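You operate a simulated robot arm through the tools that you are given. There is no shell and no other tool. Be economical: measure what you need, move in short steps, check, and stop when the job is done.

You are at the controls of a simulated robot arm. One attempt, no reset.

JOB
Top the beaker up to 300 with soap base, add 3 pumps of pine scent and put the lid on.
Fine: tap shut, slide back in the middle, no dye.
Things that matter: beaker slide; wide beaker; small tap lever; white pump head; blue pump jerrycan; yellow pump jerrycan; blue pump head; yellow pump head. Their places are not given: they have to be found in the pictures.

Only the result counts: the job must be done as asked and must still hold three seconds after the hand-in. Knocking over, shifting, dropping, spilling or breaking anything else fails it. Lids that push on must go on centred and level and be pressed home; caps that screw on are set level and turned clockwise until they are tight.

ROBOT AND FRAMES
A 7-joint arm with a two-finger parallel gripper, fixed in place. Base frame: the origin is at the foot of the arm, x ahead of it, y to its left, z up; the work surface is at about z = 16. Readings come in mm, rad, newtons and seconds.
With the tool pointing down near the work surface it reaches from about 220 to 600 mm from the base axis. Its first joint turns from -1.152 to 1.152 rad. Payload 2.5 kg.
The tool frame sits at the grasp point between the pads (the TCP): z along the fingers, y along the line on which they close. The tips reach 23 mm beyond it. Largest opening 94 mm; finger width 38, thickness 10; the body of the gripper, 54 by 96 mm, starts 39 mm behind the TCP.
Orientation is that of the tool frame in the base frame, as [roll, pitch, yaw] about the fixed x, y, z axes, in that order (R = Rz(yaw) Ry(pitch) Rx(roll)). With the fingers straight down and closing along the base's y, the tool's x points along the base's -x, its y along +y and its z along -z.

CONTROLS
- The arm moves only by the tool nudge_tool. Its argument "steps" is a list of rows, each a list of 7 numbers: the shift along the tool's x, y, z in units of 400 mm (1.0 is 400 mm), then the turn, a rotation vector about the tool's x, y, z in units of 60 degrees (1.0 is 60 degrees), then the finger opening in cm, from 0 to 9.4. In form: [[dx, dy, dz, wx, wy, wz, gripper], ...]. A call has 1 to 8 rows; each row is the pose to reach, as a shift and turn from the pose commanded when the call began, along the tool's axes at that moment. A call with a number of a shift or a turn outside -1 to 1 is refused whole. Each row takes 0.2 s and may step no farther than 50 mm and 0.15 rad from the row before; otherwise, or with a gripper value out of range, the whole call is refused. Where a pose cannot be reached the arm comes as near as it can. A force on the tool above 70 N (or 10 N above the force at the start of the call, whichever is more), or a blocked arm, ends the call early, and 0.2 s more pass. The fingers move at their own pace (about 108 mm/s each) and stop on an object; they squeeze with about 44 N. The grip force told is the motor's: it shows also when the fingers shut on nothing. Time passes only in rows, and 0.2 s behind the last, so rows that repeat a pose let the fingers close. It gives the time, the measured TCP pose, the force on the tool (base axes), the opening and the grip force at its end, in the units of the frame above (readings bear some noise), and new pictures: "show" is both (left out), scene, wrist or none.
- Cameras (640 x 400 px; columns grow to the right, rows downward): "scene" is fixed at [112.9, -403.5, 545.4]; the picture's right is [0.87, -0.49, 0.00], its down [-0.26, -0.46, -0.85] and it looks along [0.42, 0.74, -0.53] (base axes); focal length 214 px, centre (320, 200). "wrist" rides on the gripper at [86, 16, -74] in the tool frame; the picture's right is [-0.18, 0.98, 0.00], its down [-0.58, -0.11, -0.81] and it looks along [-0.79, -0.15, 0.59] (tool axes); focal length 243 px, centre (320, 200).
- pixel_to_xyz(camera, pixels): for up to 12 pixels [column, row] of the newest picture of that camera ("zoom" is the newest enlarged one), the place [x, y, z] in the base frame of the surface seen there, good to about 3 mm. It takes no simulated time.
- close_up(camera, box): a new picture of the part [left, top, right, bottom] of that camera's present view, enlarged. It takes no simulated time.
- hand_in(): hands the job in; it is judged then, once.

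Keep the steps short. Do not move on a guess: measure, check each grasp and each placing, and mend mistakes. In all there are 80 turns and 170 pictures (those below and enlarged ones count). Leave the gripper open and the arm clear of the work at the hand-in unless told otherwise, and finish with a single line.

The tools are called after "Request:" by a JSON object that holds its "fn" and its "kwargs". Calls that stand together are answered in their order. nudge_tool: Moves the arm, as the interface text tells. Its arguments: {"type":"object","properties":{"steps":{"type":"array","items":{"type":"array","items":{"type":"number"}}},"show":{"type":"string","enum":["both","scene","wrist","none"]}},"required":["steps"]} The other tools are called the same way: pixel_to_xyz (camera, pixels) gives the place of the surface under pixels of a picture; close_up (camera, box) takes an enlarged picture of a part of a camera's view; hand_in () hands the job in.

At the start:

```text
time_s: 0.0
tcp_pos: [270.5, -296.7, 440.9]
orientation: [3.141, 0.001, 3.141]
wrist_force: [-0.5, -0.2, -0.7]
gripper_width: 93.9
finger_force: 0.1
```

scene: 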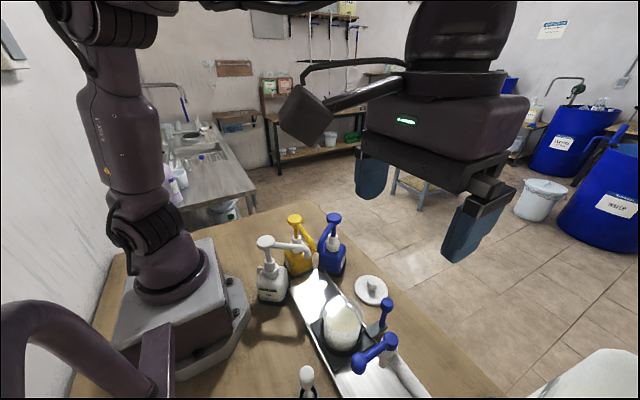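
wrist: 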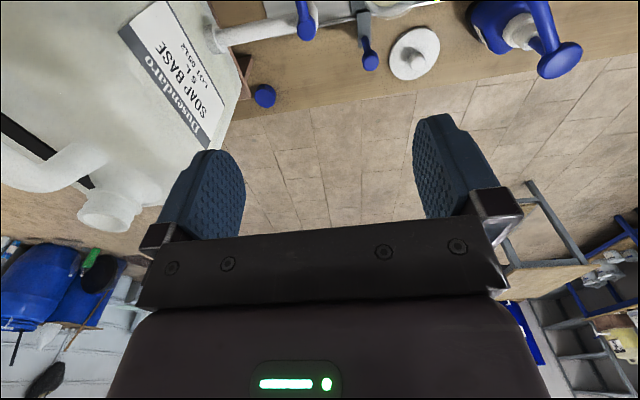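

I see the bench with three pump jerrycans, a tray with the beaker, a lid, and blue levers. I'll enlarge those parts before moving.

Request:
{"fn": "close_up", "kwargs": {"camera": "scene", "box": [240, 200, 440, 325]}}

Request:
{"fn": "close_up", "kwargs": {"camera": "scene", "box": [270, 275, 470, 400]}}

Request:
{"fn": "close_up", "kwargs": {"camera": "wrist", "box": [100, 0, 640, 200]}}

```text
3.20 times, centred on (340, 262) of scene
```

zoom: 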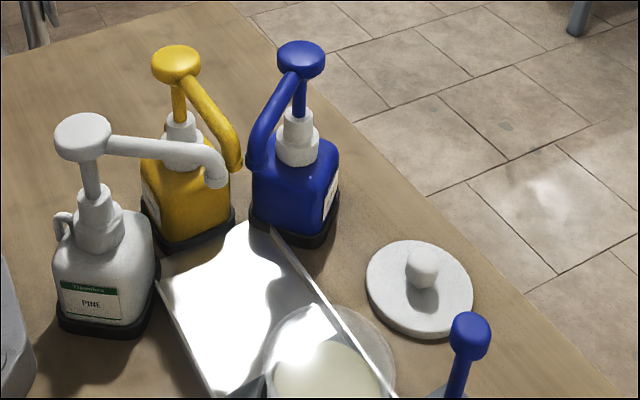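

```text
3.20 times, centred on (370, 338) of scene
```

zoom: 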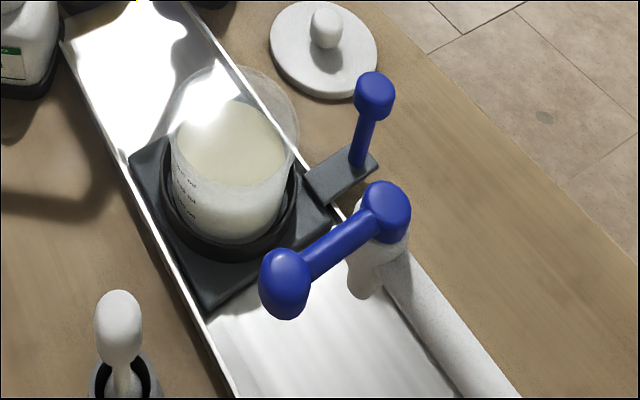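

```text
1.19 times, centred on (370, 100) of wrist
```

zoom: 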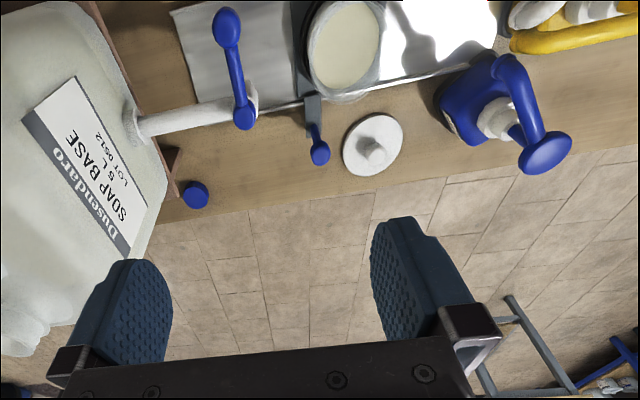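

Labels: white = pine. Now measuring points in the scene view: slide knob, tap lever, lid, beaker, pump heads, spouts.

Request:
{"fn": "pixel_to_xyz", "kwargs": {"camera": "scene", "pixels": [[387, 303], [381, 325], [391, 337], [359, 362], [370, 282], [371, 296], [341, 322], [266, 239], [307, 251], [295, 217], [334, 215], [307, 375]]}}

Request:
{"fn": "pixel_to_xyz", "kwargs": {"camera": "wrist", "pixels": [[304, 5], [306, 25], [370, 60], [418, 62], [264, 96], [250, 30], [215, 38], [558, 60], [180, 80], [400, 75], [437, 50], [105, 190]]}}

Request:
{"fn": "close_up", "kwargs": {"camera": "scene", "box": [300, 290, 380, 360]}}

```text
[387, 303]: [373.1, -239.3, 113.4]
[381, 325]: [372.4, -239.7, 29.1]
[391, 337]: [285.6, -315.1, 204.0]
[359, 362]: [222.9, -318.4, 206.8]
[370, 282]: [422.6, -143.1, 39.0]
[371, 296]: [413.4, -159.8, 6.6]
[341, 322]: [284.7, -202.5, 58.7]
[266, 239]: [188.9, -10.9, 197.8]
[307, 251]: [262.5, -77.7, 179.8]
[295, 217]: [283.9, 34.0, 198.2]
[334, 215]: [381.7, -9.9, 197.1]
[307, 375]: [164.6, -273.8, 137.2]
```

```text
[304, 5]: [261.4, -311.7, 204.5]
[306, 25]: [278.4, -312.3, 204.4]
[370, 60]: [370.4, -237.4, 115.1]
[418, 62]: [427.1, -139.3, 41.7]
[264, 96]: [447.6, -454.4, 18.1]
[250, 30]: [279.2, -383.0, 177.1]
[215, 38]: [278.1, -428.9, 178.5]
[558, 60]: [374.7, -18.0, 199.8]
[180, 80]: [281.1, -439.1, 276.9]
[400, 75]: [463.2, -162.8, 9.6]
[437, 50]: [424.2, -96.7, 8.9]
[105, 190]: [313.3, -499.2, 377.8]
```

```text
5.71 times, centred on (340, 325) of scene
```

zoom: 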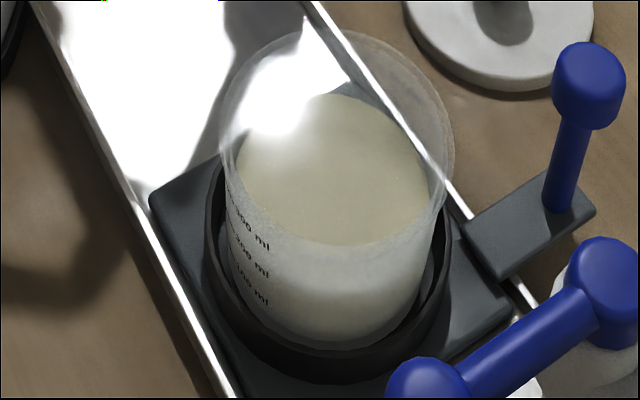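

The pine spout ends near (262,-78,180), the tap lever pivot near (283,-313,204), the slide knob near (372,-238,114). I'll move +y and tilt the tool so the wrist camera looks down on the tray.

Request:
{"fn": "nudge_tool", "kwargs": {"steps": [[0, 0.1, 0, 0, 0.12, 0, 9.4], [0, 0.2, 0, 0, 0.24, 0, 9.4], [0, 0.3, 0, 0, 0.36, 0, 9.4], [0, 0.3, 0, 0, 0.48, 0, 9.4], [0, 0.3, 0, 0, 0.6, 0, 9.4]]}}

```text
time_s: 1.2
tcp_pos: [270.6, -175.3, 439.0]
orientation: [-3.14, -0.629, 3.14]
wrist_force: [-0.4, 0.1, -0.4]
gripper_width: 94.1
finger_force: 0.1
```

scene: 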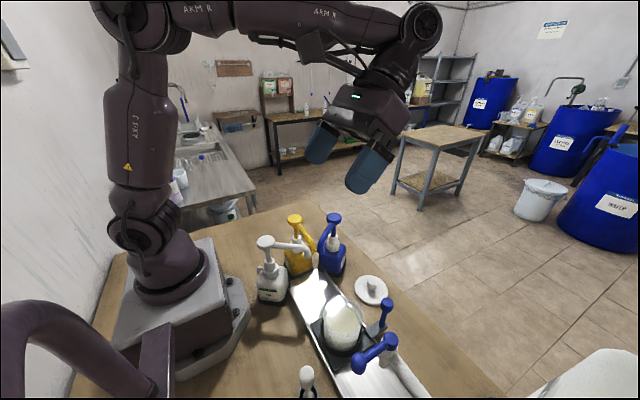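
wrist: 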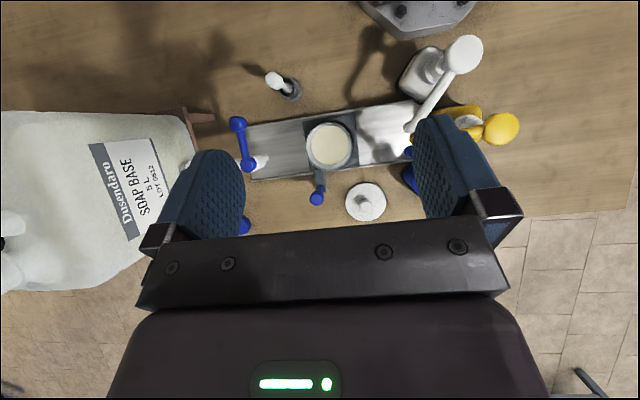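

Good overhead view. Enlarging it and measuring.

Request:
{"fn": "close_up", "kwargs": {"camera": "wrist", "box": [220, 20, 540, 230]}}

Request:
{"fn": "pixel_to_xyz", "kwargs": {"camera": "wrist", "pixels": [[308, 146], [350, 146], [329, 125], [329, 167], [329, 146], [409, 127], [274, 82], [366, 200], [238, 123], [248, 165], [250, 135], [395, 125]]}}

```text
1.90 times, centred on (380, 125) of wrist
```

zoom: 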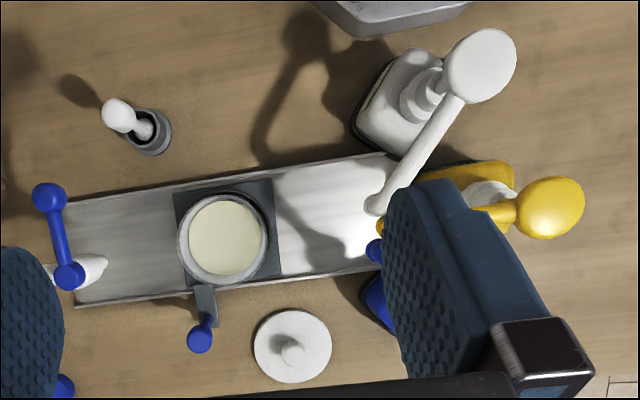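

```text
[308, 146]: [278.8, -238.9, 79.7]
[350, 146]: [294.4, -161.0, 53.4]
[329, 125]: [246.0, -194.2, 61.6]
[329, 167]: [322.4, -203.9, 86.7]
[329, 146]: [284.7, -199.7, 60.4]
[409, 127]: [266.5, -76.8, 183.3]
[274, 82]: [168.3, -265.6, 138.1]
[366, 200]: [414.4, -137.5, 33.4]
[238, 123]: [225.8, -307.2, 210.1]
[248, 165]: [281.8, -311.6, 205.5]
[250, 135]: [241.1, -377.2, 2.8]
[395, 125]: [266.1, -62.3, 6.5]
```

Request:
{"fn": "pixel_to_xyz", "kwargs": {"camera": "zoom", "pixels": [[76, 304], [330, 276], [80, 202], [380, 156], [175, 190], [190, 285], [280, 270], [200, 340], [205, 300], [290, 355], [105, 262], [374, 207]]}}

Request:
{"fn": "close_up", "kwargs": {"camera": "scene", "box": [240, 200, 360, 300]}}

Request:
{"fn": "close_up", "kwargs": {"camera": "scene", "box": [330, 290, 430, 400]}}

```text
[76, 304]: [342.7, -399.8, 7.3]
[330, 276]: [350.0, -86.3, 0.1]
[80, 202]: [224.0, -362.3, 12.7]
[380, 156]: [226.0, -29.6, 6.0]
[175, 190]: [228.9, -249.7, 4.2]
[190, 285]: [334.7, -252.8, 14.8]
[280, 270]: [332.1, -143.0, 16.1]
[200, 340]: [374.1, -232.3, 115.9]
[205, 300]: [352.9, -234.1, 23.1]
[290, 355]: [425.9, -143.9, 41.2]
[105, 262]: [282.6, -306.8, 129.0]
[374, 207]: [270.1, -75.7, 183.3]
```

```text
4.00 times, centred on (300, 250) of scene
```

zoom: 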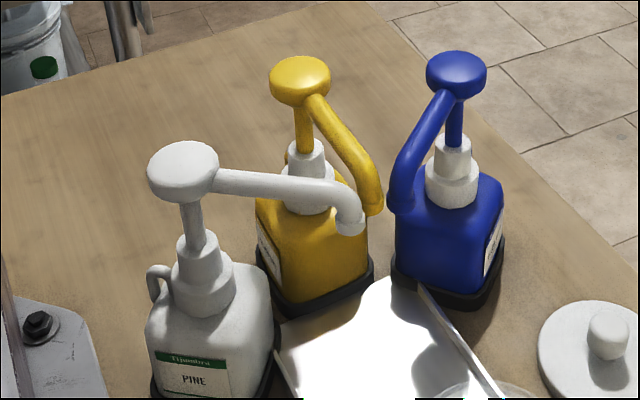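

```text
3.64 times, centred on (380, 345) of scene
```

zoom: 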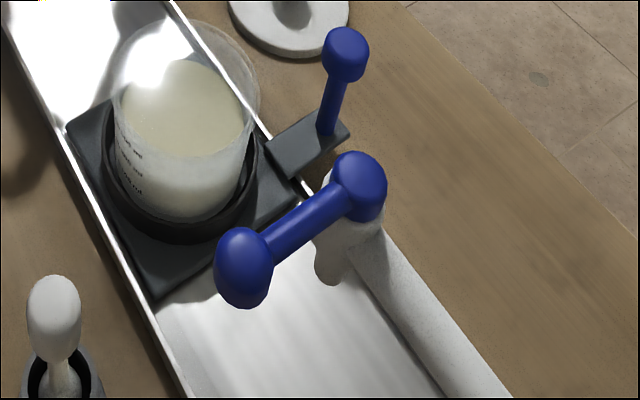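

Request:
{"fn": "close_up", "kwargs": {"camera": "scene", "box": [324, 310, 348, 345]}}

Request:
{"fn": "close_up", "kwargs": {"camera": "scene", "box": [315, 292, 365, 358]}}

```text
11.43 times, centred on (336, 328) of scene
```

zoom: 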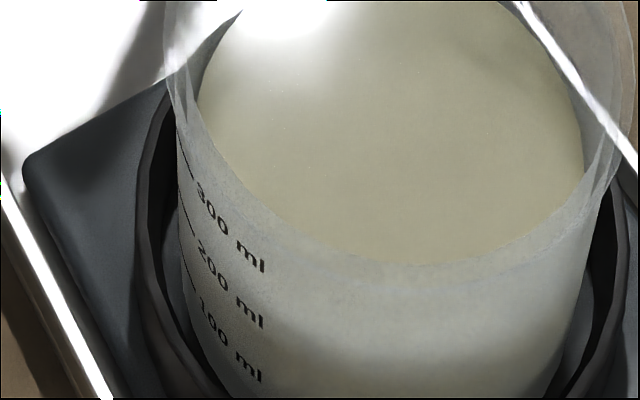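

```text
6.06 times, centred on (340, 325) of scene
```

zoom: 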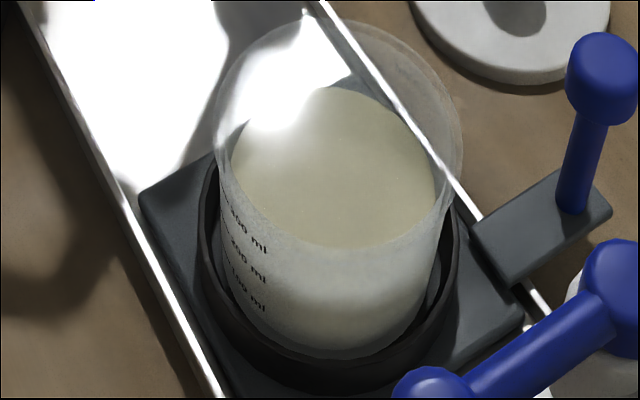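

Request:
{"fn": "pixel_to_xyz", "kwargs": {"camera": "zoom", "pixels": [[235, 215], [235, 243], [235, 270], [330, 250], [330, 300], [330, 340], [340, 200], [220, 130], [338, 20], [455, 150], [330, 380], [300, 230]]}}

Request:
{"fn": "close_up", "kwargs": {"camera": "wrist", "box": [295, 105, 365, 185]}}

```text
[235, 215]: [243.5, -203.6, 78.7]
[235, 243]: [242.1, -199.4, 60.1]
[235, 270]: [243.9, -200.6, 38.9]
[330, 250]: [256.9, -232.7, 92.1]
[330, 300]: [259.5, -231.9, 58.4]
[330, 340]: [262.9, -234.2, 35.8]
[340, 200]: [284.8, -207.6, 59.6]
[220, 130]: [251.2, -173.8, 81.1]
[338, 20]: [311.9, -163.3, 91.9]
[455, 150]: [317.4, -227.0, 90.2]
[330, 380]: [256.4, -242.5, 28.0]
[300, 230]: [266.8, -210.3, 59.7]
```

```text
5.00 times, centred on (330, 145) of wrist
```

zoom: 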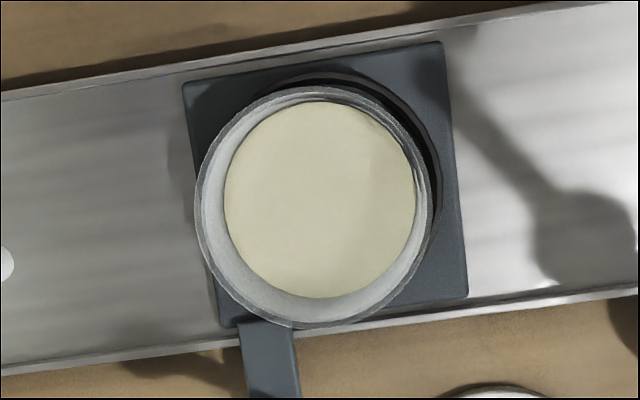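

Readings: soap surface z≈60 is at the 200 mark; 300 mark is z≈78; rim ≈ z 92. Slide runs along y; nozzle at (283,-308,130). First I untilt the tool, then turn the hand half around so its camera side stays clear of the tap when I drive the slide knob.

Request:
{"fn": "nudge_tool", "kwargs": {"steps": [[0, 0, 0, 0, -0.12, 0, 9.4], [0, 0, 0, 0, -0.24, 0, 9.4], [0, 0, 0, 0, -0.36, 0, 9.4], [0, 0, 0, 0, -0.48, 0, 9.4], [0, 0, 0, 0, -0.6, 0, 9.4]], "show": "none"}}

Request:
{"fn": "nudge_tool", "kwargs": {"steps": [[0, 0, 0, 0, 0, 0.14, 9.4], [0, 0, 0, 0, 0, 0.28, 9.4], [0, 0, 0, 0, 0, 0.42, 9.4], [0, 0, 0, 0, 0, 0.56, 9.4], [0, 0, 0, 0, 0, 0.7, 9.4], [0, 0, 0, 0, 0, 0.84, 9.4], [0, 0, 0, 0, 0, 0.98, 9.4]], "show": "none"}}

Request:
{"fn": "nudge_tool", "kwargs": {"steps": [[0, 0, 0, 0, 0, 0.14, 9.4], [0, 0, 0, 0, 0, 0.28, 9.4], [0, 0, 0, 0, 0, 0.42, 9.4], [0, 0, 0, 0, 0, 0.56, 9.4], [0, 0, 0, 0, 0, 0.7, 9.4], [0, 0, 0, 0, 0, 0.84, 9.4], [0, 0, 0, 0, 0, 0.98, 9.4]], "show": "none"}}

Request:
{"fn": "close_up", "kwargs": {"camera": "scene", "box": [324, 310, 348, 345]}}

Request:
{"fn": "pixel_to_xyz", "kwargs": {"camera": "zoom", "pixels": [[186, 168], [190, 178], [188, 228], [190, 235], [187, 287], [190, 295], [205, 195], [205, 250], [205, 310], [420, 240]]}}

```text
time_s: 2.4
tcp_pos: [270.7, -177.4, 439.7]
orientation: [3.14, 0.001, 3.141]
wrist_force: [0.1, -0.2, 0.4]
gripper_width: 93.9
finger_force: 0.1
```

```text
time_s: 4.0
tcp_pos: [271.1, -176.7, 440.3]
orientation: [3.142, 0.0, 2.112]
wrist_force: [0.0, -0.4, 0.3]
gripper_width: 93.9
finger_force: 0.1
```

```text
time_s: 5.6
tcp_pos: [270.6, -175.3, 439.9]
orientation: [-3.141, -0.002, 1.087]
wrist_force: [0.0, -0.2, -0.3]
gripper_width: 94.1
finger_force: 0.1
```

```text
11.43 times, centred on (336, 328) of scene
```

zoom: 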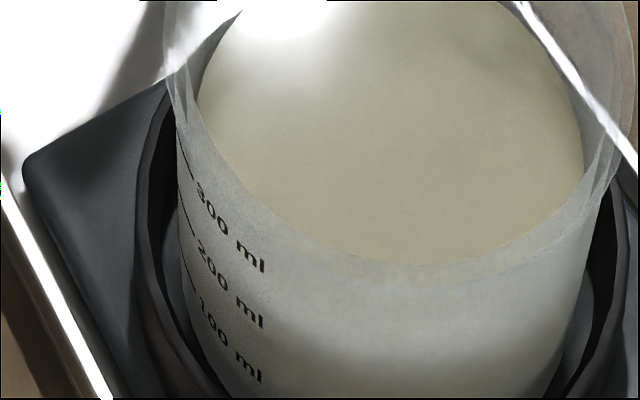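

```text
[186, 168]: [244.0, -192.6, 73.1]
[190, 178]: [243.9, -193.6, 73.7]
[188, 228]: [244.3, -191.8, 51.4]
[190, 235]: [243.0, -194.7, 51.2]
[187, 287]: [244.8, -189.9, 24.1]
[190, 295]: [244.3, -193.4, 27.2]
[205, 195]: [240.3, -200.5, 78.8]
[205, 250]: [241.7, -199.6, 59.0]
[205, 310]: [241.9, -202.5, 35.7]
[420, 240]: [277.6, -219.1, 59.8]
```

Ticks: 300 ≈ z 75, 200 ≈ z 52. Finish the yaw turn.

Request:
{"fn": "nudge_tool", "kwargs": {"steps": [[0, 0, 0, 0, 0, 0.14, 9.4], [0, 0, 0, 0, 0, 0.28, 9.4], [0, 0, 0, 0, 0, 0.42, 9.4], [0, 0, 0, 0, 0, 0.56, 9.4], [0, 0, 0, 0, 0, 0.7, 9.4], [0, 0, 0, 0, 0, 0.85, 6], [0, 0, 0, 0, 0, 0.99, 6]], "show": "wrist"}}

```text
refused: row 6 steps farther than a row can; nothing moved
```

Request:
{"fn": "nudge_tool", "kwargs": {"steps": [[0, 0, 0, 0, 0, 0.14, 9.4], [0, 0, 0, 0, 0, 0.28, 9.4], [0, 0, 0, 0, 0, 0.42, 9.4], [0, 0, 0, 0, 0, 0.56, 9.4], [0, 0, 0, 0, 0, 0.7, 9.4], [0, 0, 0, 0, 0, 0.84, 6], [0, 0, 0, 0, 0, 0.98, 6]], "show": "none"}}

Request:
{"fn": "nudge_tool", "kwargs": {"steps": [[0.08, 0.075, 0.08, 0, 0, 0.06, 6], [0.16, 0.15, 0.16, 0, 0, 0.06, 6], [0.25, 0.15, 0.25, 0, 0, 0.06, 6], [0.25, 0.15, 0.33, 0, 0, 0.06, 6], [0.25, 0.15, 0.43, 0, 0, 0.06, 6], [0.25, 0.15, 0.53, 0, 0, 0.06, 6]]}}

```text
time_s: 7.2
tcp_pos: [270.6, -176.8, 439.3]
orientation: [-3.142, 0.001, 0.059]
wrist_force: [0.9, -0.1, 0.6]
gripper_width: 59.9
finger_force: 0.1
```

```text
refused: row 1 steps farther than a row can; nothing moved
```

Request:
{"fn": "nudge_tool", "kwargs": {"steps": [[0.06, 0.04, 0.08, 0, 0, 0.056, 6], [0.12, 0.08, 0.16, 0, 0, 0.056, 6], [0.18, 0.12, 0.24, 0, 0, 0.056, 6], [0.246, 0.165, 0.32, 0, 0, 0.056, 6], [0.246, 0.165, 0.44, 0, 0, 0.056, 6], [0.246, 0.165, 0.56, 0, 0, 0.056, 6]]}}

```text
time_s: 8.6
tcp_pos: [371.9, -235.4, 216.1]
orientation: [3.138, 0.0, 0.004]
wrist_force: [0.8, -0.3, 0.7]
gripper_width: 60.2
finger_force: 0.0
```

scene: 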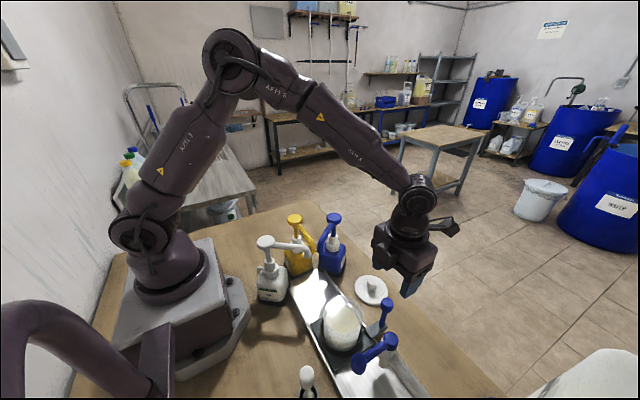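
wrist: 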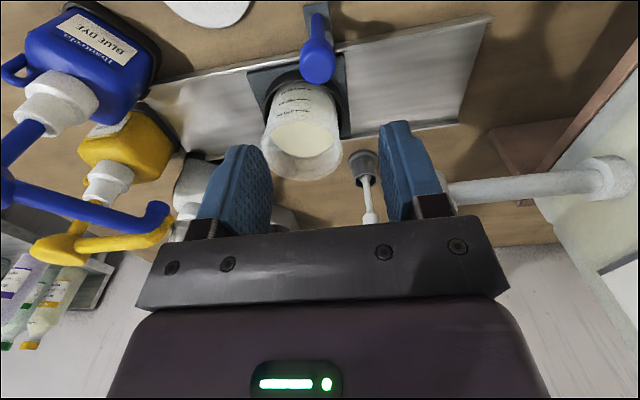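

The knob (px 318,60) lies centred between the fingers, and there's a scale on this side of the beaker too. I descend onto the knob and close.

Request:
{"fn": "nudge_tool", "kwargs": {"steps": [[0, 0, 0.1, 0, 0, 0, 6], [0, 0, 0.2, 0, 0, 0, 6], [0, 0, 0.29, 0, 0, 0, 6], [0, 0, 0.29, 0, 0, 0, 1], [0, 0, 0.29, 0, 0, 0, 1], [0, 0, 0.29, 0, 0, 0, 1]]}}

Request:
{"fn": "close_up", "kwargs": {"camera": "wrist", "box": [220, 0, 420, 200]}}

```text
time_s: 10.0
tcp_pos: [372.6, -235.2, 101.1]
orientation: [3.141, 0.001, 0.004]
wrist_force: [0.7, -1.3, -4.2]
gripper_width: 25.9
finger_force: 45.0
```

scene: 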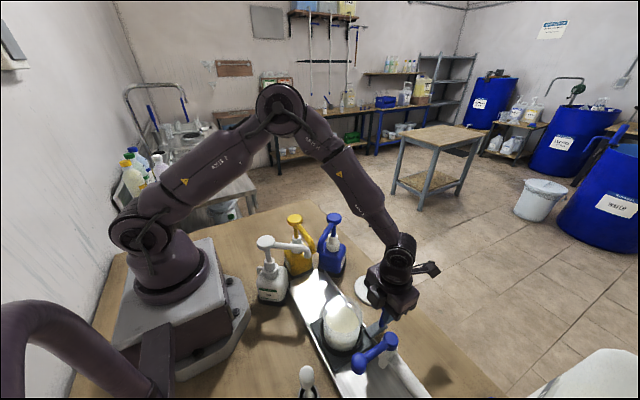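
wrist: 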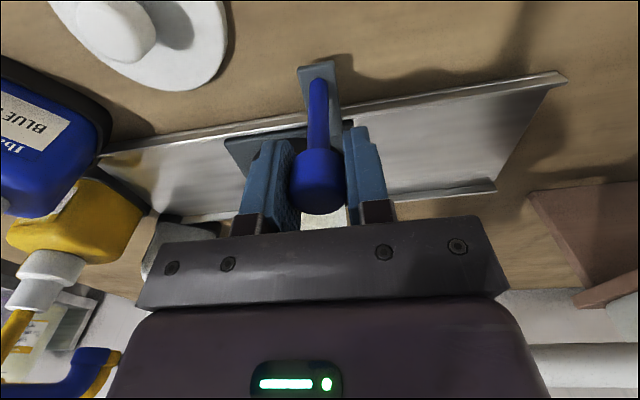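

```text
2.00 times, centred on (320, 100) of wrist
```

zoom: 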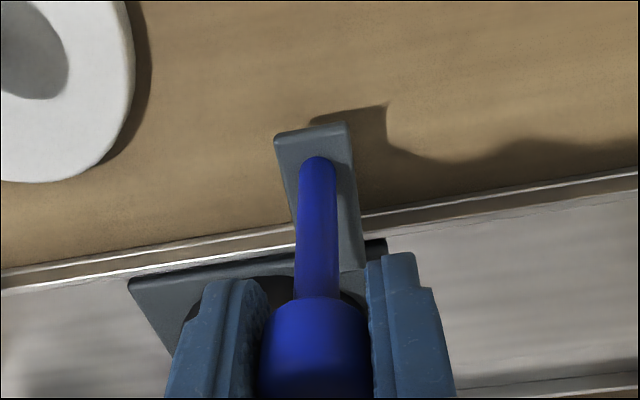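

Knob is gripped (26 mm, mid position y≈-235). Sliding gently toward the tap, up to 110 mm.

Request:
{"fn": "nudge_tool", "kwargs": {"steps": [[0, 0.02, 0, 0, 0, 0, 1], [0, 0.055, 0, 0, 0, 0, 1], [0, 0.095, 0, 0, 0, 0, 1], [0, 0.135, 0, 0, 0, 0, 1], [0, 0.175, 0, 0, 0, 0, 1], [0, 0.215, 0, 0, 0, 0, 1], [0, 0.25, 0, 0, 0, 0, 1], [0, 0.27, 0, 0, 0, 0, 1]]}}

Request:
{"fn": "close_up", "kwargs": {"camera": "scene", "box": [300, 300, 420, 400]}}

```text
time_s: 11.8
tcp_pos: [372.7, -346.3, 101.3]
orientation: [3.139, -0.002, 0.0]
wrist_force: [-10.1, -2.6, 24.2]
gripper_width: 26.1
finger_force: 44.9
```

scene: 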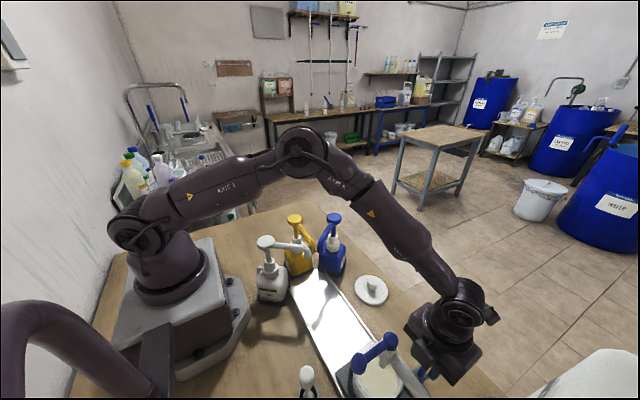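
wrist: 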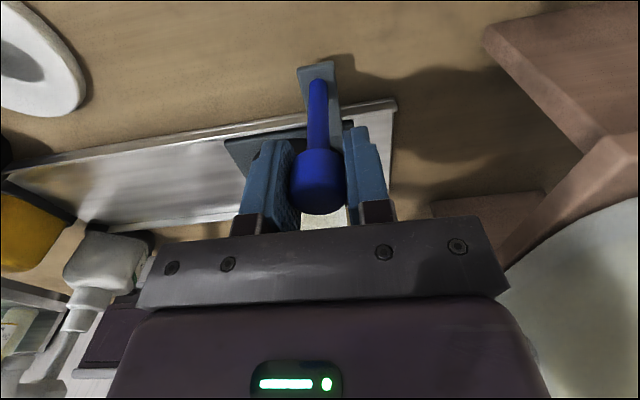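

```text
4.00 times, centred on (360, 350) of scene
```

zoom: 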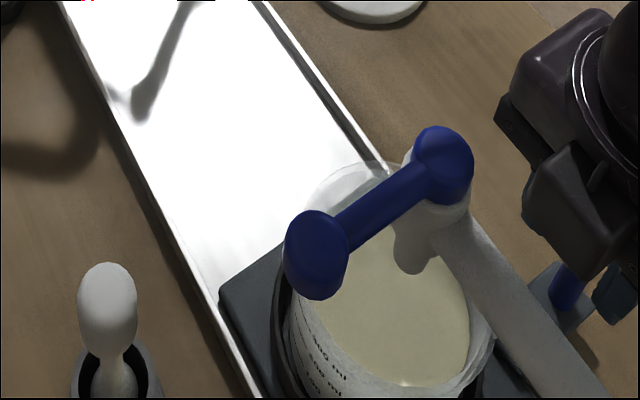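

The beaker sits under the nozzle (nozzle tip seen over the soap). Release the knob, rise, and go above the lever handle at (222,-315).

Request:
{"fn": "nudge_tool", "kwargs": {"steps": [[0, 0, 0, 0, 0, 0, 5.5], [0, 0, 0, 0, 0, 0, 5.5], [0, 0, -0.1, 0, 0, 0, 5.5], [0, 0, -0.2, 0, 0, 0, 5.5], [0, 0, -0.3, 0, 0, 0, 5.5], [0, 0, -0.4, 0, 0, 0, 5.5], [0, 0, -0.5, 0, 0, 0, 5.5]], "show": "wrist"}}

Request:
{"fn": "nudge_tool", "kwargs": {"steps": [[-0.1, -0.015, 0, 0, 0, 0, 6], [-0.2, -0.03, 0, 0, 0, 0, 6], [-0.3, -0.05, 0, 0, 0, 0, 6], [-0.375, -0.075, 0, 0, 0, 0, 6]]}}

```text
time_s: 13.4
tcp_pos: [371.1, -345.4, 300.7]
orientation: [3.141, 0.003, 0.004]
wrist_force: [0.0, 0.7, 0.2]
gripper_width: 54.8
finger_force: 0.0
```

wrist: 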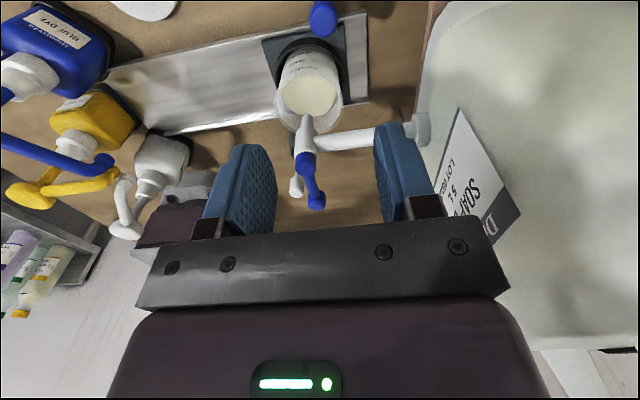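

```text
time_s: 14.4
tcp_pos: [222.4, -315.5, 302.0]
orientation: [3.141, 0.001, 0.003]
wrist_force: [0.0, 0.3, 0.2]
gripper_width: 60.0
finger_force: 0.0
```

scene: 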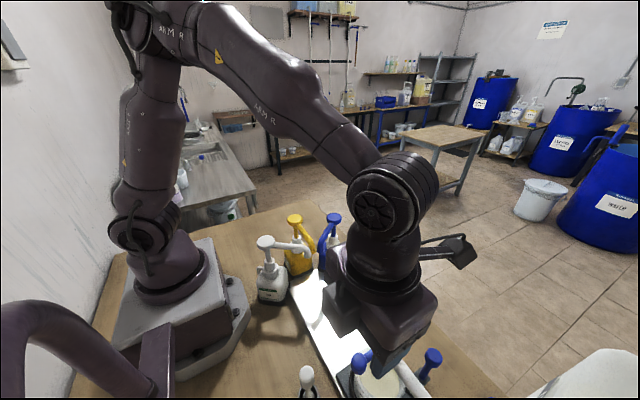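
wrist: 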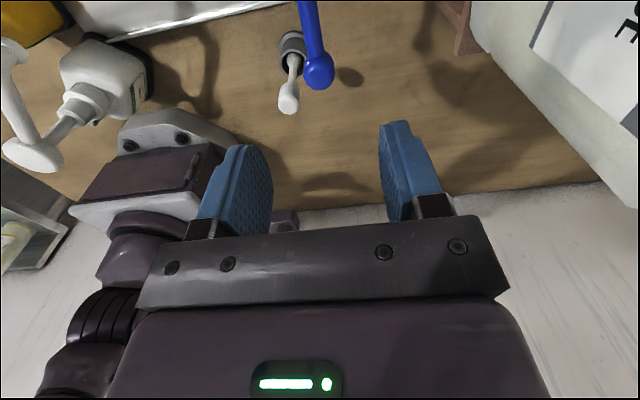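

Handle (px 318,70) is centred below the fingers. Lowering around it, then closing lightly to 3.4 cm.

Request:
{"fn": "nudge_tool", "kwargs": {"steps": [[0, 0, 0.08, 0, 0, 0, 6], [0, 0, 0.16, 0, 0, 0, 6], [0, 0, 0.235, 0, 0, 0, 6], [0, 0, 0.235, 0, 0, 0, 3.6], [0, 0, 0.235, 0, 0, 0, 3.6]]}}

Request:
{"fn": "close_up", "kwargs": {"camera": "scene", "box": [300, 300, 460, 400]}}

Request:
{"fn": "close_up", "kwargs": {"camera": "wrist", "box": [200, 0, 440, 240]}}

```text
time_s: 15.6
tcp_pos: [222.7, -314.5, 204.9]
orientation: [-3.141, 0.0, 0.003]
wrist_force: [0.3, -0.3, 0.3]
gripper_width: 36.0
finger_force: 0.1
```

scene: 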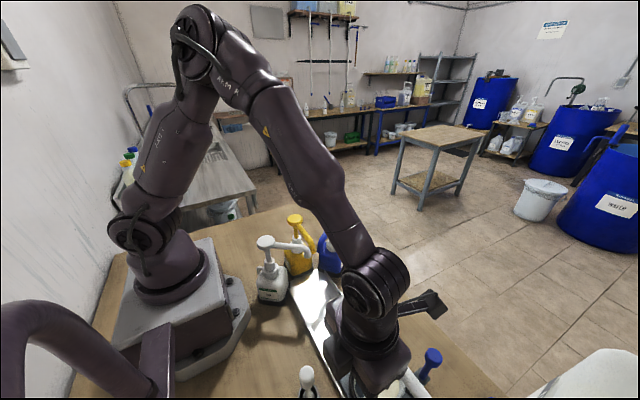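
wrist: 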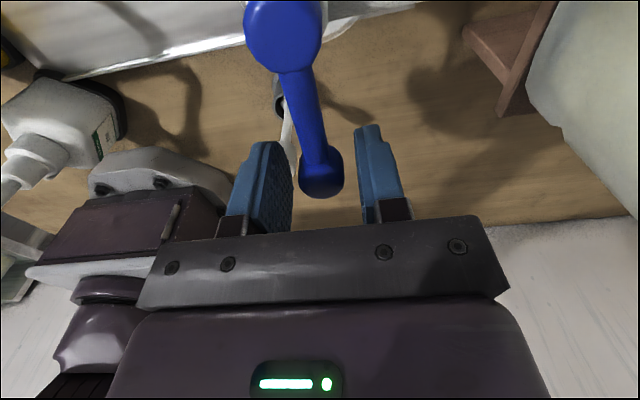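

```text
4.00 times, centred on (380, 350) of scene
```

zoom: 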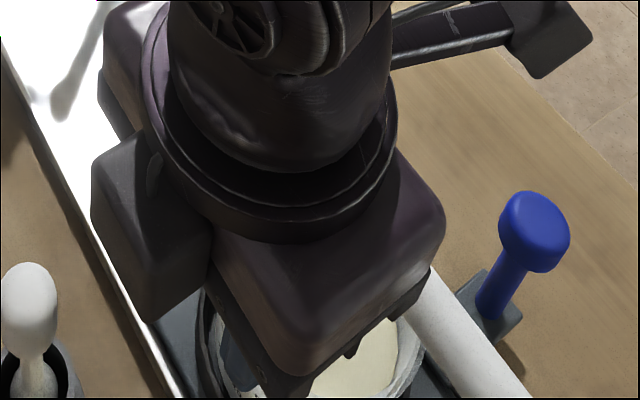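

```text
1.67 times, centred on (320, 120) of wrist
```

zoom: 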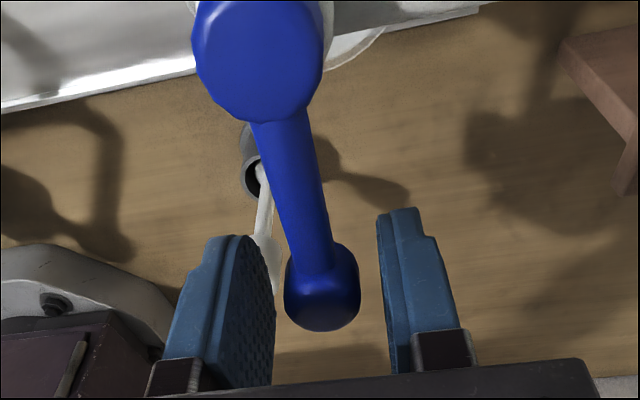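

The handle is between the fingers and the soap surface stays visible at scene (375,385). Test push toward +y by 16 mm.

Request:
{"fn": "nudge_tool", "kwargs": {"steps": [[0, -0.015, 0, 0, 0, 0, 3.6], [0, -0.025, 0, 0, 0, 0, 3.6], [0, -0.04, 0, 0, 0, 0, 3.6]], "show": "wrist"}}

Request:
{"fn": "close_up", "kwargs": {"camera": "scene", "box": [300, 300, 460, 400]}}

Request:
{"fn": "pixel_to_xyz", "kwargs": {"camera": "zoom", "pixels": [[345, 380], [375, 370], [360, 375]]}}

```text
time_s: 16.4
tcp_pos: [223.4, -299.1, 205.9]
orientation: [-3.14, 0.0, 0.003]
wrist_force: [0.7, -0.1, -0.5]
gripper_width: 36.3
finger_force: 0.2
```

wrist: 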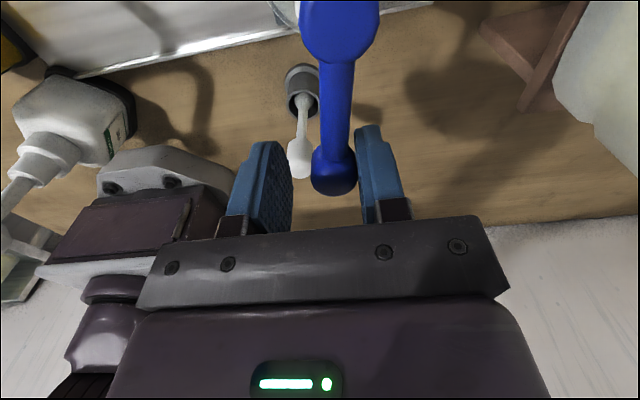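

```text
4.00 times, centred on (380, 350) of scene
```

zoom: 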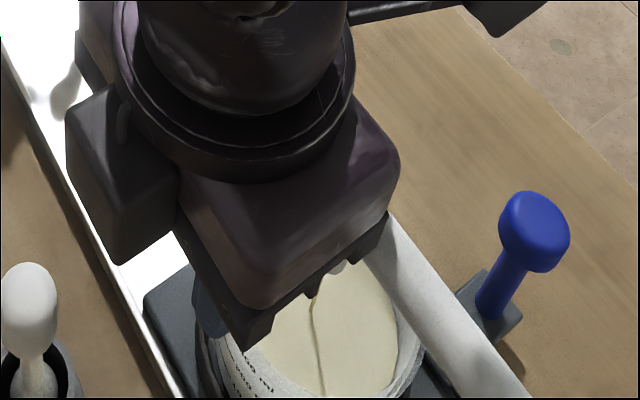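

```text
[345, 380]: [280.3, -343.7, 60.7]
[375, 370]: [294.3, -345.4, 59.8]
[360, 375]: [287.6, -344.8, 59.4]
```

A thin line appears on the soap; possibly a stream or shadow. Level still ≈60. Push 16 mm further.

Request:
{"fn": "nudge_tool", "kwargs": {"steps": [[0, -0.015, 0, 0, 0, 0, 3.6], [0, -0.03, 0, 0, 0, 0, 3.6], [0, -0.04, 0, 0, 0, 0, 3.6]], "show": "wrist"}}

Request:
{"fn": "close_up", "kwargs": {"camera": "scene", "box": [330, 320, 458, 400]}}

Request:
{"fn": "pixel_to_xyz", "kwargs": {"camera": "scene", "pixels": [[388, 392], [393, 388], [380, 390], [385, 380]]}}

```text
time_s: 17.2
tcp_pos: [223.0, -283.3, 207.2]
orientation: [3.14, -0.001, 0.003]
wrist_force: [-0.4, 0.0, 0.6]
gripper_width: 36.2
finger_force: 0.6
```

wrist: 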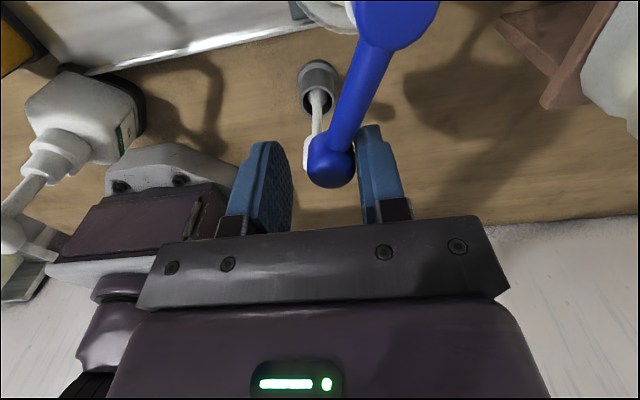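

```text
5.00 times, centred on (394, 360) of scene
```

zoom: 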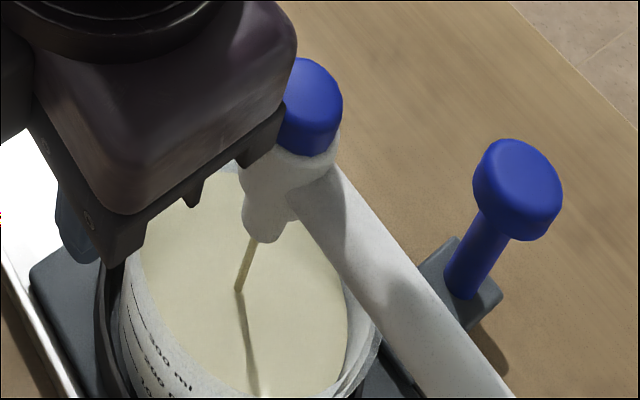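

```text
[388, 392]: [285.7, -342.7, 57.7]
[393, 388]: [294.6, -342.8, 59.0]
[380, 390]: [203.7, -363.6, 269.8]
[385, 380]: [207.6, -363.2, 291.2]
```

The tap is running: a stream falls into the beaker. Waiting 1.8 s at this opening to find the filling rate.

Request:
{"fn": "nudge_tool", "kwargs": {"steps": [[0, 0, 0, 0, 0, 0, 3.6], [0, 0, 0, 0, 0, 0, 3.6], [0, 0, 0, 0, 0, 0, 3.6], [0, 0, 0, 0, 0, 0, 3.6], [0, 0, 0, 0, 0, 0, 3.6], [0, 0, 0, 0, 0, 0, 3.6], [0, 0, 0, 0, 0, 0, 3.6], [0, 0, 0, 0, 0, 0, 3.6]], "show": "none"}}

Request:
{"fn": "close_up", "kwargs": {"camera": "scene", "box": [345, 350, 409, 400]}}

Request:
{"fn": "pixel_to_xyz", "kwargs": {"camera": "zoom", "pixels": [[250, 300], [350, 250], [430, 350], [380, 390], [300, 350], [150, 250], [450, 300], [200, 200]]}}

```text
time_s: 19.0
tcp_pos: [222.4, -283.3, 205.7]
orientation: [-3.14, -0.001, 0.002]
wrist_force: [-0.3, 0.4, -0.9]
gripper_width: 36.1
finger_force: 0.1
```

```text
8.00 times, centred on (377, 375) of scene
```

zoom: 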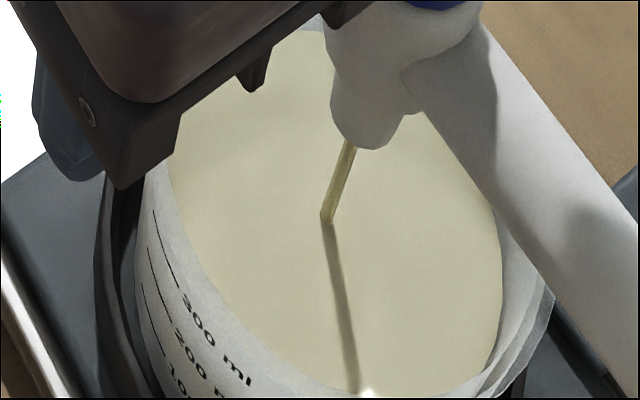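

```text
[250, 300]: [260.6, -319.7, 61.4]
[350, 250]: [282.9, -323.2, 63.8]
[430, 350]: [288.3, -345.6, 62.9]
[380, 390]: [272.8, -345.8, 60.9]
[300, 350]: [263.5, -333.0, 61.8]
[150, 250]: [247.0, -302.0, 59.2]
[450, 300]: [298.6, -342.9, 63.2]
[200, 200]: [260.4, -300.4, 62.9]
```

Level ≈62.5, rising ~1 mm/s. Measuring the 300 tick on the outer wall in this view.

Request:
{"fn": "pixel_to_xyz", "kwargs": {"camera": "zoom", "pixels": [[154, 213], [158, 232], [164, 252], [171, 273], [178, 288], [200, 318], [222, 350], [145, 285], [152, 310], [160, 335], [180, 340], [240, 375]]}}

Request:
{"fn": "nudge_tool", "kwargs": {"steps": [[0, 0, 0, 0, 0, 0, 3.6], [0, 0, 0, 0, 0, 0, 3.6], [0, 0, 0, 0, 0, 0, 3.6], [0, 0, 0, 0, 0, 0, 3.6], [0, 0, 0, 0, 0, 0, 3.6], [0, 0, 0, 0, 0, 0, 3.6], [0, 0, 0, 0, 0, 0, 3.6], [0, 0, 0, 0, 0, 0, 3.6]], "show": "none"}}

Request:
{"fn": "close_up", "kwargs": {"camera": "scene", "box": [345, 350, 409, 400]}}

Request:
{"fn": "pixel_to_xyz", "kwargs": {"camera": "zoom", "pixels": [[250, 250], [270, 200], [220, 200], [350, 250], [400, 250], [440, 250], [300, 300], [400, 300], [440, 320], [290, 250], [250, 150], [380, 180]]}}

```text
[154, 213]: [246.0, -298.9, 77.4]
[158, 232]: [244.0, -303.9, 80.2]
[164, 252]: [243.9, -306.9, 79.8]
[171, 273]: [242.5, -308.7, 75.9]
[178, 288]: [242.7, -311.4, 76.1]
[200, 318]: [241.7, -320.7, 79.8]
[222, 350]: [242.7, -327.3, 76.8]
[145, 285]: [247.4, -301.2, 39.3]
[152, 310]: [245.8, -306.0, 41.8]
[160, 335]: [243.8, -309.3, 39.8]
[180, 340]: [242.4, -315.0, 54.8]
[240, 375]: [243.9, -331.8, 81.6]
```

```text
time_s: 20.8
tcp_pos: [222.5, -282.8, 206.7]
orientation: [-3.141, 0.001, 0.004]
wrist_force: [0.4, 0.2, 0.4]
gripper_width: 36.2
finger_force: 0.0
```

```text
8.00 times, centred on (377, 375) of scene
```

zoom: 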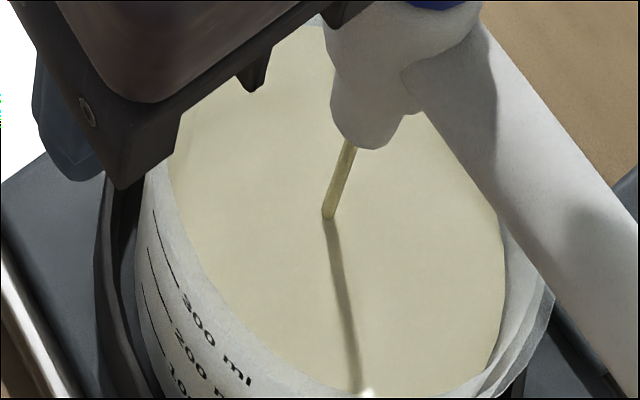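

```text
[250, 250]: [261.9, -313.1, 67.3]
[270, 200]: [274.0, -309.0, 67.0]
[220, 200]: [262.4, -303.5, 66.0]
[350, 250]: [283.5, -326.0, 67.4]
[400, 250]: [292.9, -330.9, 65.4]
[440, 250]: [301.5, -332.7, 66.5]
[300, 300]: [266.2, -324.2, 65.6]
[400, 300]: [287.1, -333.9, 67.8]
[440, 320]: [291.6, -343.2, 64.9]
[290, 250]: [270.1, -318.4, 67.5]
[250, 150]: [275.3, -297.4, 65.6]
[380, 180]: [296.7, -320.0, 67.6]
```

Level now ≈66.6 (about 2 mm/s); the 300 tick ≈ z 75–77. Wait another 1.2 s and measure.

Request:
{"fn": "nudge_tool", "kwargs": {"steps": [[0, 0, 0, 0, 0, 0, 3.6], [0, 0, 0, 0, 0, 0, 3.6], [0, 0, 0, 0, 0, 0, 3.6], [0, 0, 0, 0, 0, 0, 3.6], [0, 0, 0, 0, 0, 0, 3.6]], "show": "none"}}

Request:
{"fn": "close_up", "kwargs": {"camera": "scene", "box": [345, 350, 409, 400]}}

Request:
{"fn": "pixel_to_xyz", "kwargs": {"camera": "zoom", "pixels": [[250, 250], [270, 200], [220, 200], [350, 250], [400, 250], [440, 250], [300, 300], [400, 300], [440, 320], [290, 250], [250, 150], [380, 180]]}}

```text
time_s: 22.0
tcp_pos: [223.0, -284.3, 207.2]
orientation: [3.141, -0.001, 0.003]
wrist_force: [0.4, 1.1, 0.9]
gripper_width: 36.0
finger_force: 0.0
```

```text
8.00 times, centred on (377, 375) of scene
```

zoom: 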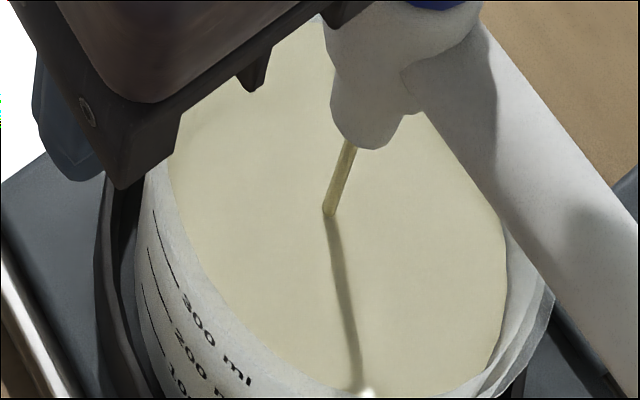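

```text
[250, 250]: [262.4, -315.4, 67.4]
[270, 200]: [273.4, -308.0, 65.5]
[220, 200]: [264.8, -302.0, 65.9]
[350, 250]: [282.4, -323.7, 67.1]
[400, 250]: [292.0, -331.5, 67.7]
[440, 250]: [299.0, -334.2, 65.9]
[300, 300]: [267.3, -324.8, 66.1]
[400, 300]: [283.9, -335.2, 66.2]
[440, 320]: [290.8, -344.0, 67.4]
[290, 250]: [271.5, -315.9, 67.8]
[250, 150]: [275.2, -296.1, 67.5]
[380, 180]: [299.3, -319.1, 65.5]
```

Average still ≈66.7; the stream foot rose 222→217 px, so the true rate is nearer 0.9 mm/s. Waiting 3.6 s more.

Request:
{"fn": "nudge_tool", "kwargs": {"steps": [[0, 0, 0, 0, 0, 0, 3.6], [0, 0, 0, 0, 0, 0, 3.6], [0, 0, 0, 0, 0, 0, 3.6], [0, 0, 0, 0, 0, 0, 3.6], [0, 0, 0, 0, 0, 0, 3.6], [0, 0, 0, 0, 0, 0, 3.6], [0, 0, 0, 0, 0, 0, 3.6], [0, 0, 0, 0, 0, 0, 3.6]], "show": "none"}}

Request:
{"fn": "nudge_tool", "kwargs": {"steps": [[0, 0, 0, 0, 0, 0, 3.6], [0, 0, 0, 0, 0, 0, 3.6], [0, 0, 0, 0, 0, 0, 3.6], [0, 0, 0, 0, 0, 0, 3.6], [0, 0, 0, 0, 0, 0, 3.6], [0, 0, 0, 0, 0, 0, 3.6], [0, 0, 0, 0, 0, 0, 3.6], [0, 0, 0, 0, 0, 0, 3.6]], "show": "none"}}

Request:
{"fn": "close_up", "kwargs": {"camera": "scene", "box": [345, 350, 409, 400]}}

Request:
{"fn": "pixel_to_xyz", "kwargs": {"camera": "zoom", "pixels": [[250, 250], [270, 200], [220, 200], [350, 250], [400, 250], [440, 250], [300, 300], [400, 300], [440, 320], [290, 250], [250, 150], [380, 180]]}}

```text
time_s: 23.8
tcp_pos: [222.1, -282.9, 206.4]
orientation: [3.14, 0.0, 0.004]
wrist_force: [1.3, 0.2, -0.5]
gripper_width: 36.0
finger_force: 0.1
```

```text
time_s: 25.6
tcp_pos: [223.0, -281.8, 205.7]
orientation: [3.141, 0.0, 0.004]
wrist_force: [0.2, 0.4, -0.1]
gripper_width: 35.9
finger_force: 0.1
```

```text
8.00 times, centred on (377, 375) of scene
```

zoom: 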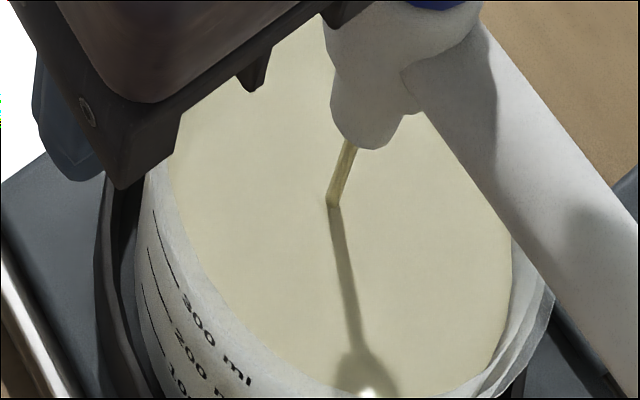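

```text
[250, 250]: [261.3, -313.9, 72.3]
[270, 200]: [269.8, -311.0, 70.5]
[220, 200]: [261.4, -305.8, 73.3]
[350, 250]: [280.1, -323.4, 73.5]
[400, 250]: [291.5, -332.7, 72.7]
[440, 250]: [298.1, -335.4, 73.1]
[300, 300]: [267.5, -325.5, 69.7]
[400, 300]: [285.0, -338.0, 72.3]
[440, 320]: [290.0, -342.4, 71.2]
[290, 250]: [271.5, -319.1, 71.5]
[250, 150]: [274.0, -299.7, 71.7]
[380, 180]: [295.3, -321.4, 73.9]
```

Level ≈72. Now shut the tap: push the handle back toward -y.

Request:
{"fn": "nudge_tool", "kwargs": {"steps": [[0, 0.04, 0, 0, 0, 0, 3.6], [0, 0.08, 0, 0, 0, 0, 3.6], [0, 0.095, 0, 0, 0, 0, 3.6]], "show": "wrist"}}

Request:
{"fn": "close_up", "kwargs": {"camera": "scene", "box": [345, 350, 409, 400]}}

```text
time_s: 26.4
tcp_pos: [223.8, -322.1, 205.7]
orientation: [3.141, -0.002, 0.003]
wrist_force: [0.4, 0.8, 0.7]
gripper_width: 36.1
finger_force: 0.5
```

wrist: 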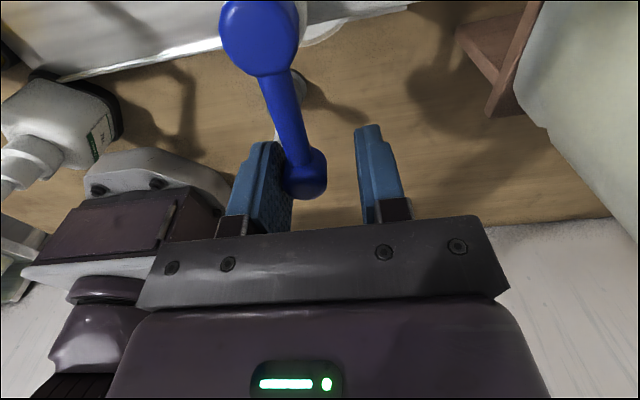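

```text
8.00 times, centred on (377, 375) of scene
```

zoom: 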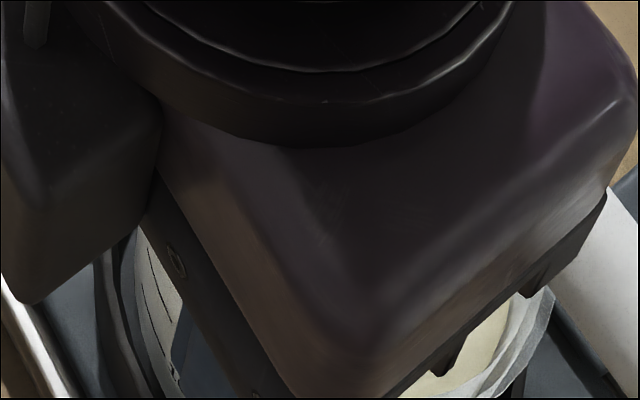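

The handle rests against the +y finger, close to its start angle. I push a bit more to feel the stop.

Request:
{"fn": "nudge_tool", "kwargs": {"steps": [[0, 0.006, 0, 0, 0, 0, 3.6], [0, 0.012, 0, 0, 0, 0, 3.6], [0, 0.012, 0, 0, 0, 0, 3.6]], "show": "wrist"}}

Request:
{"fn": "close_up", "kwargs": {"camera": "scene", "box": [345, 320, 473, 400]}}

```text
time_s: 27.2
tcp_pos: [222.0, -325.3, 206.7]
orientation: [3.141, 0.0, 0.003]
wrist_force: [-0.7, 9.7, 0.6]
gripper_width: 40.6
finger_force: 5.3
```

wrist: 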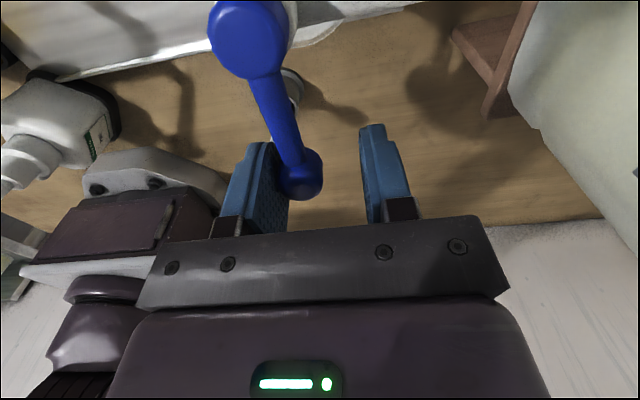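

```text
5.00 times, centred on (409, 360) of scene
```

zoom: 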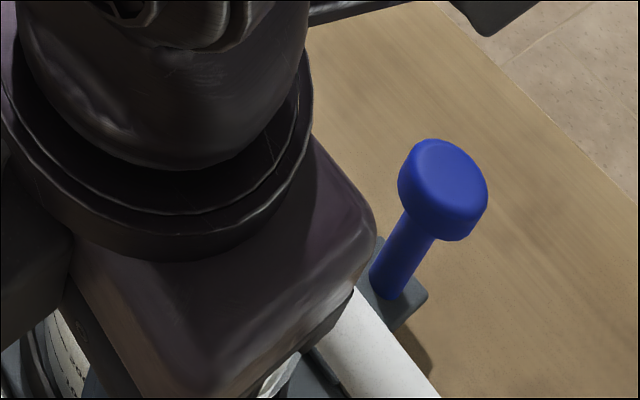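

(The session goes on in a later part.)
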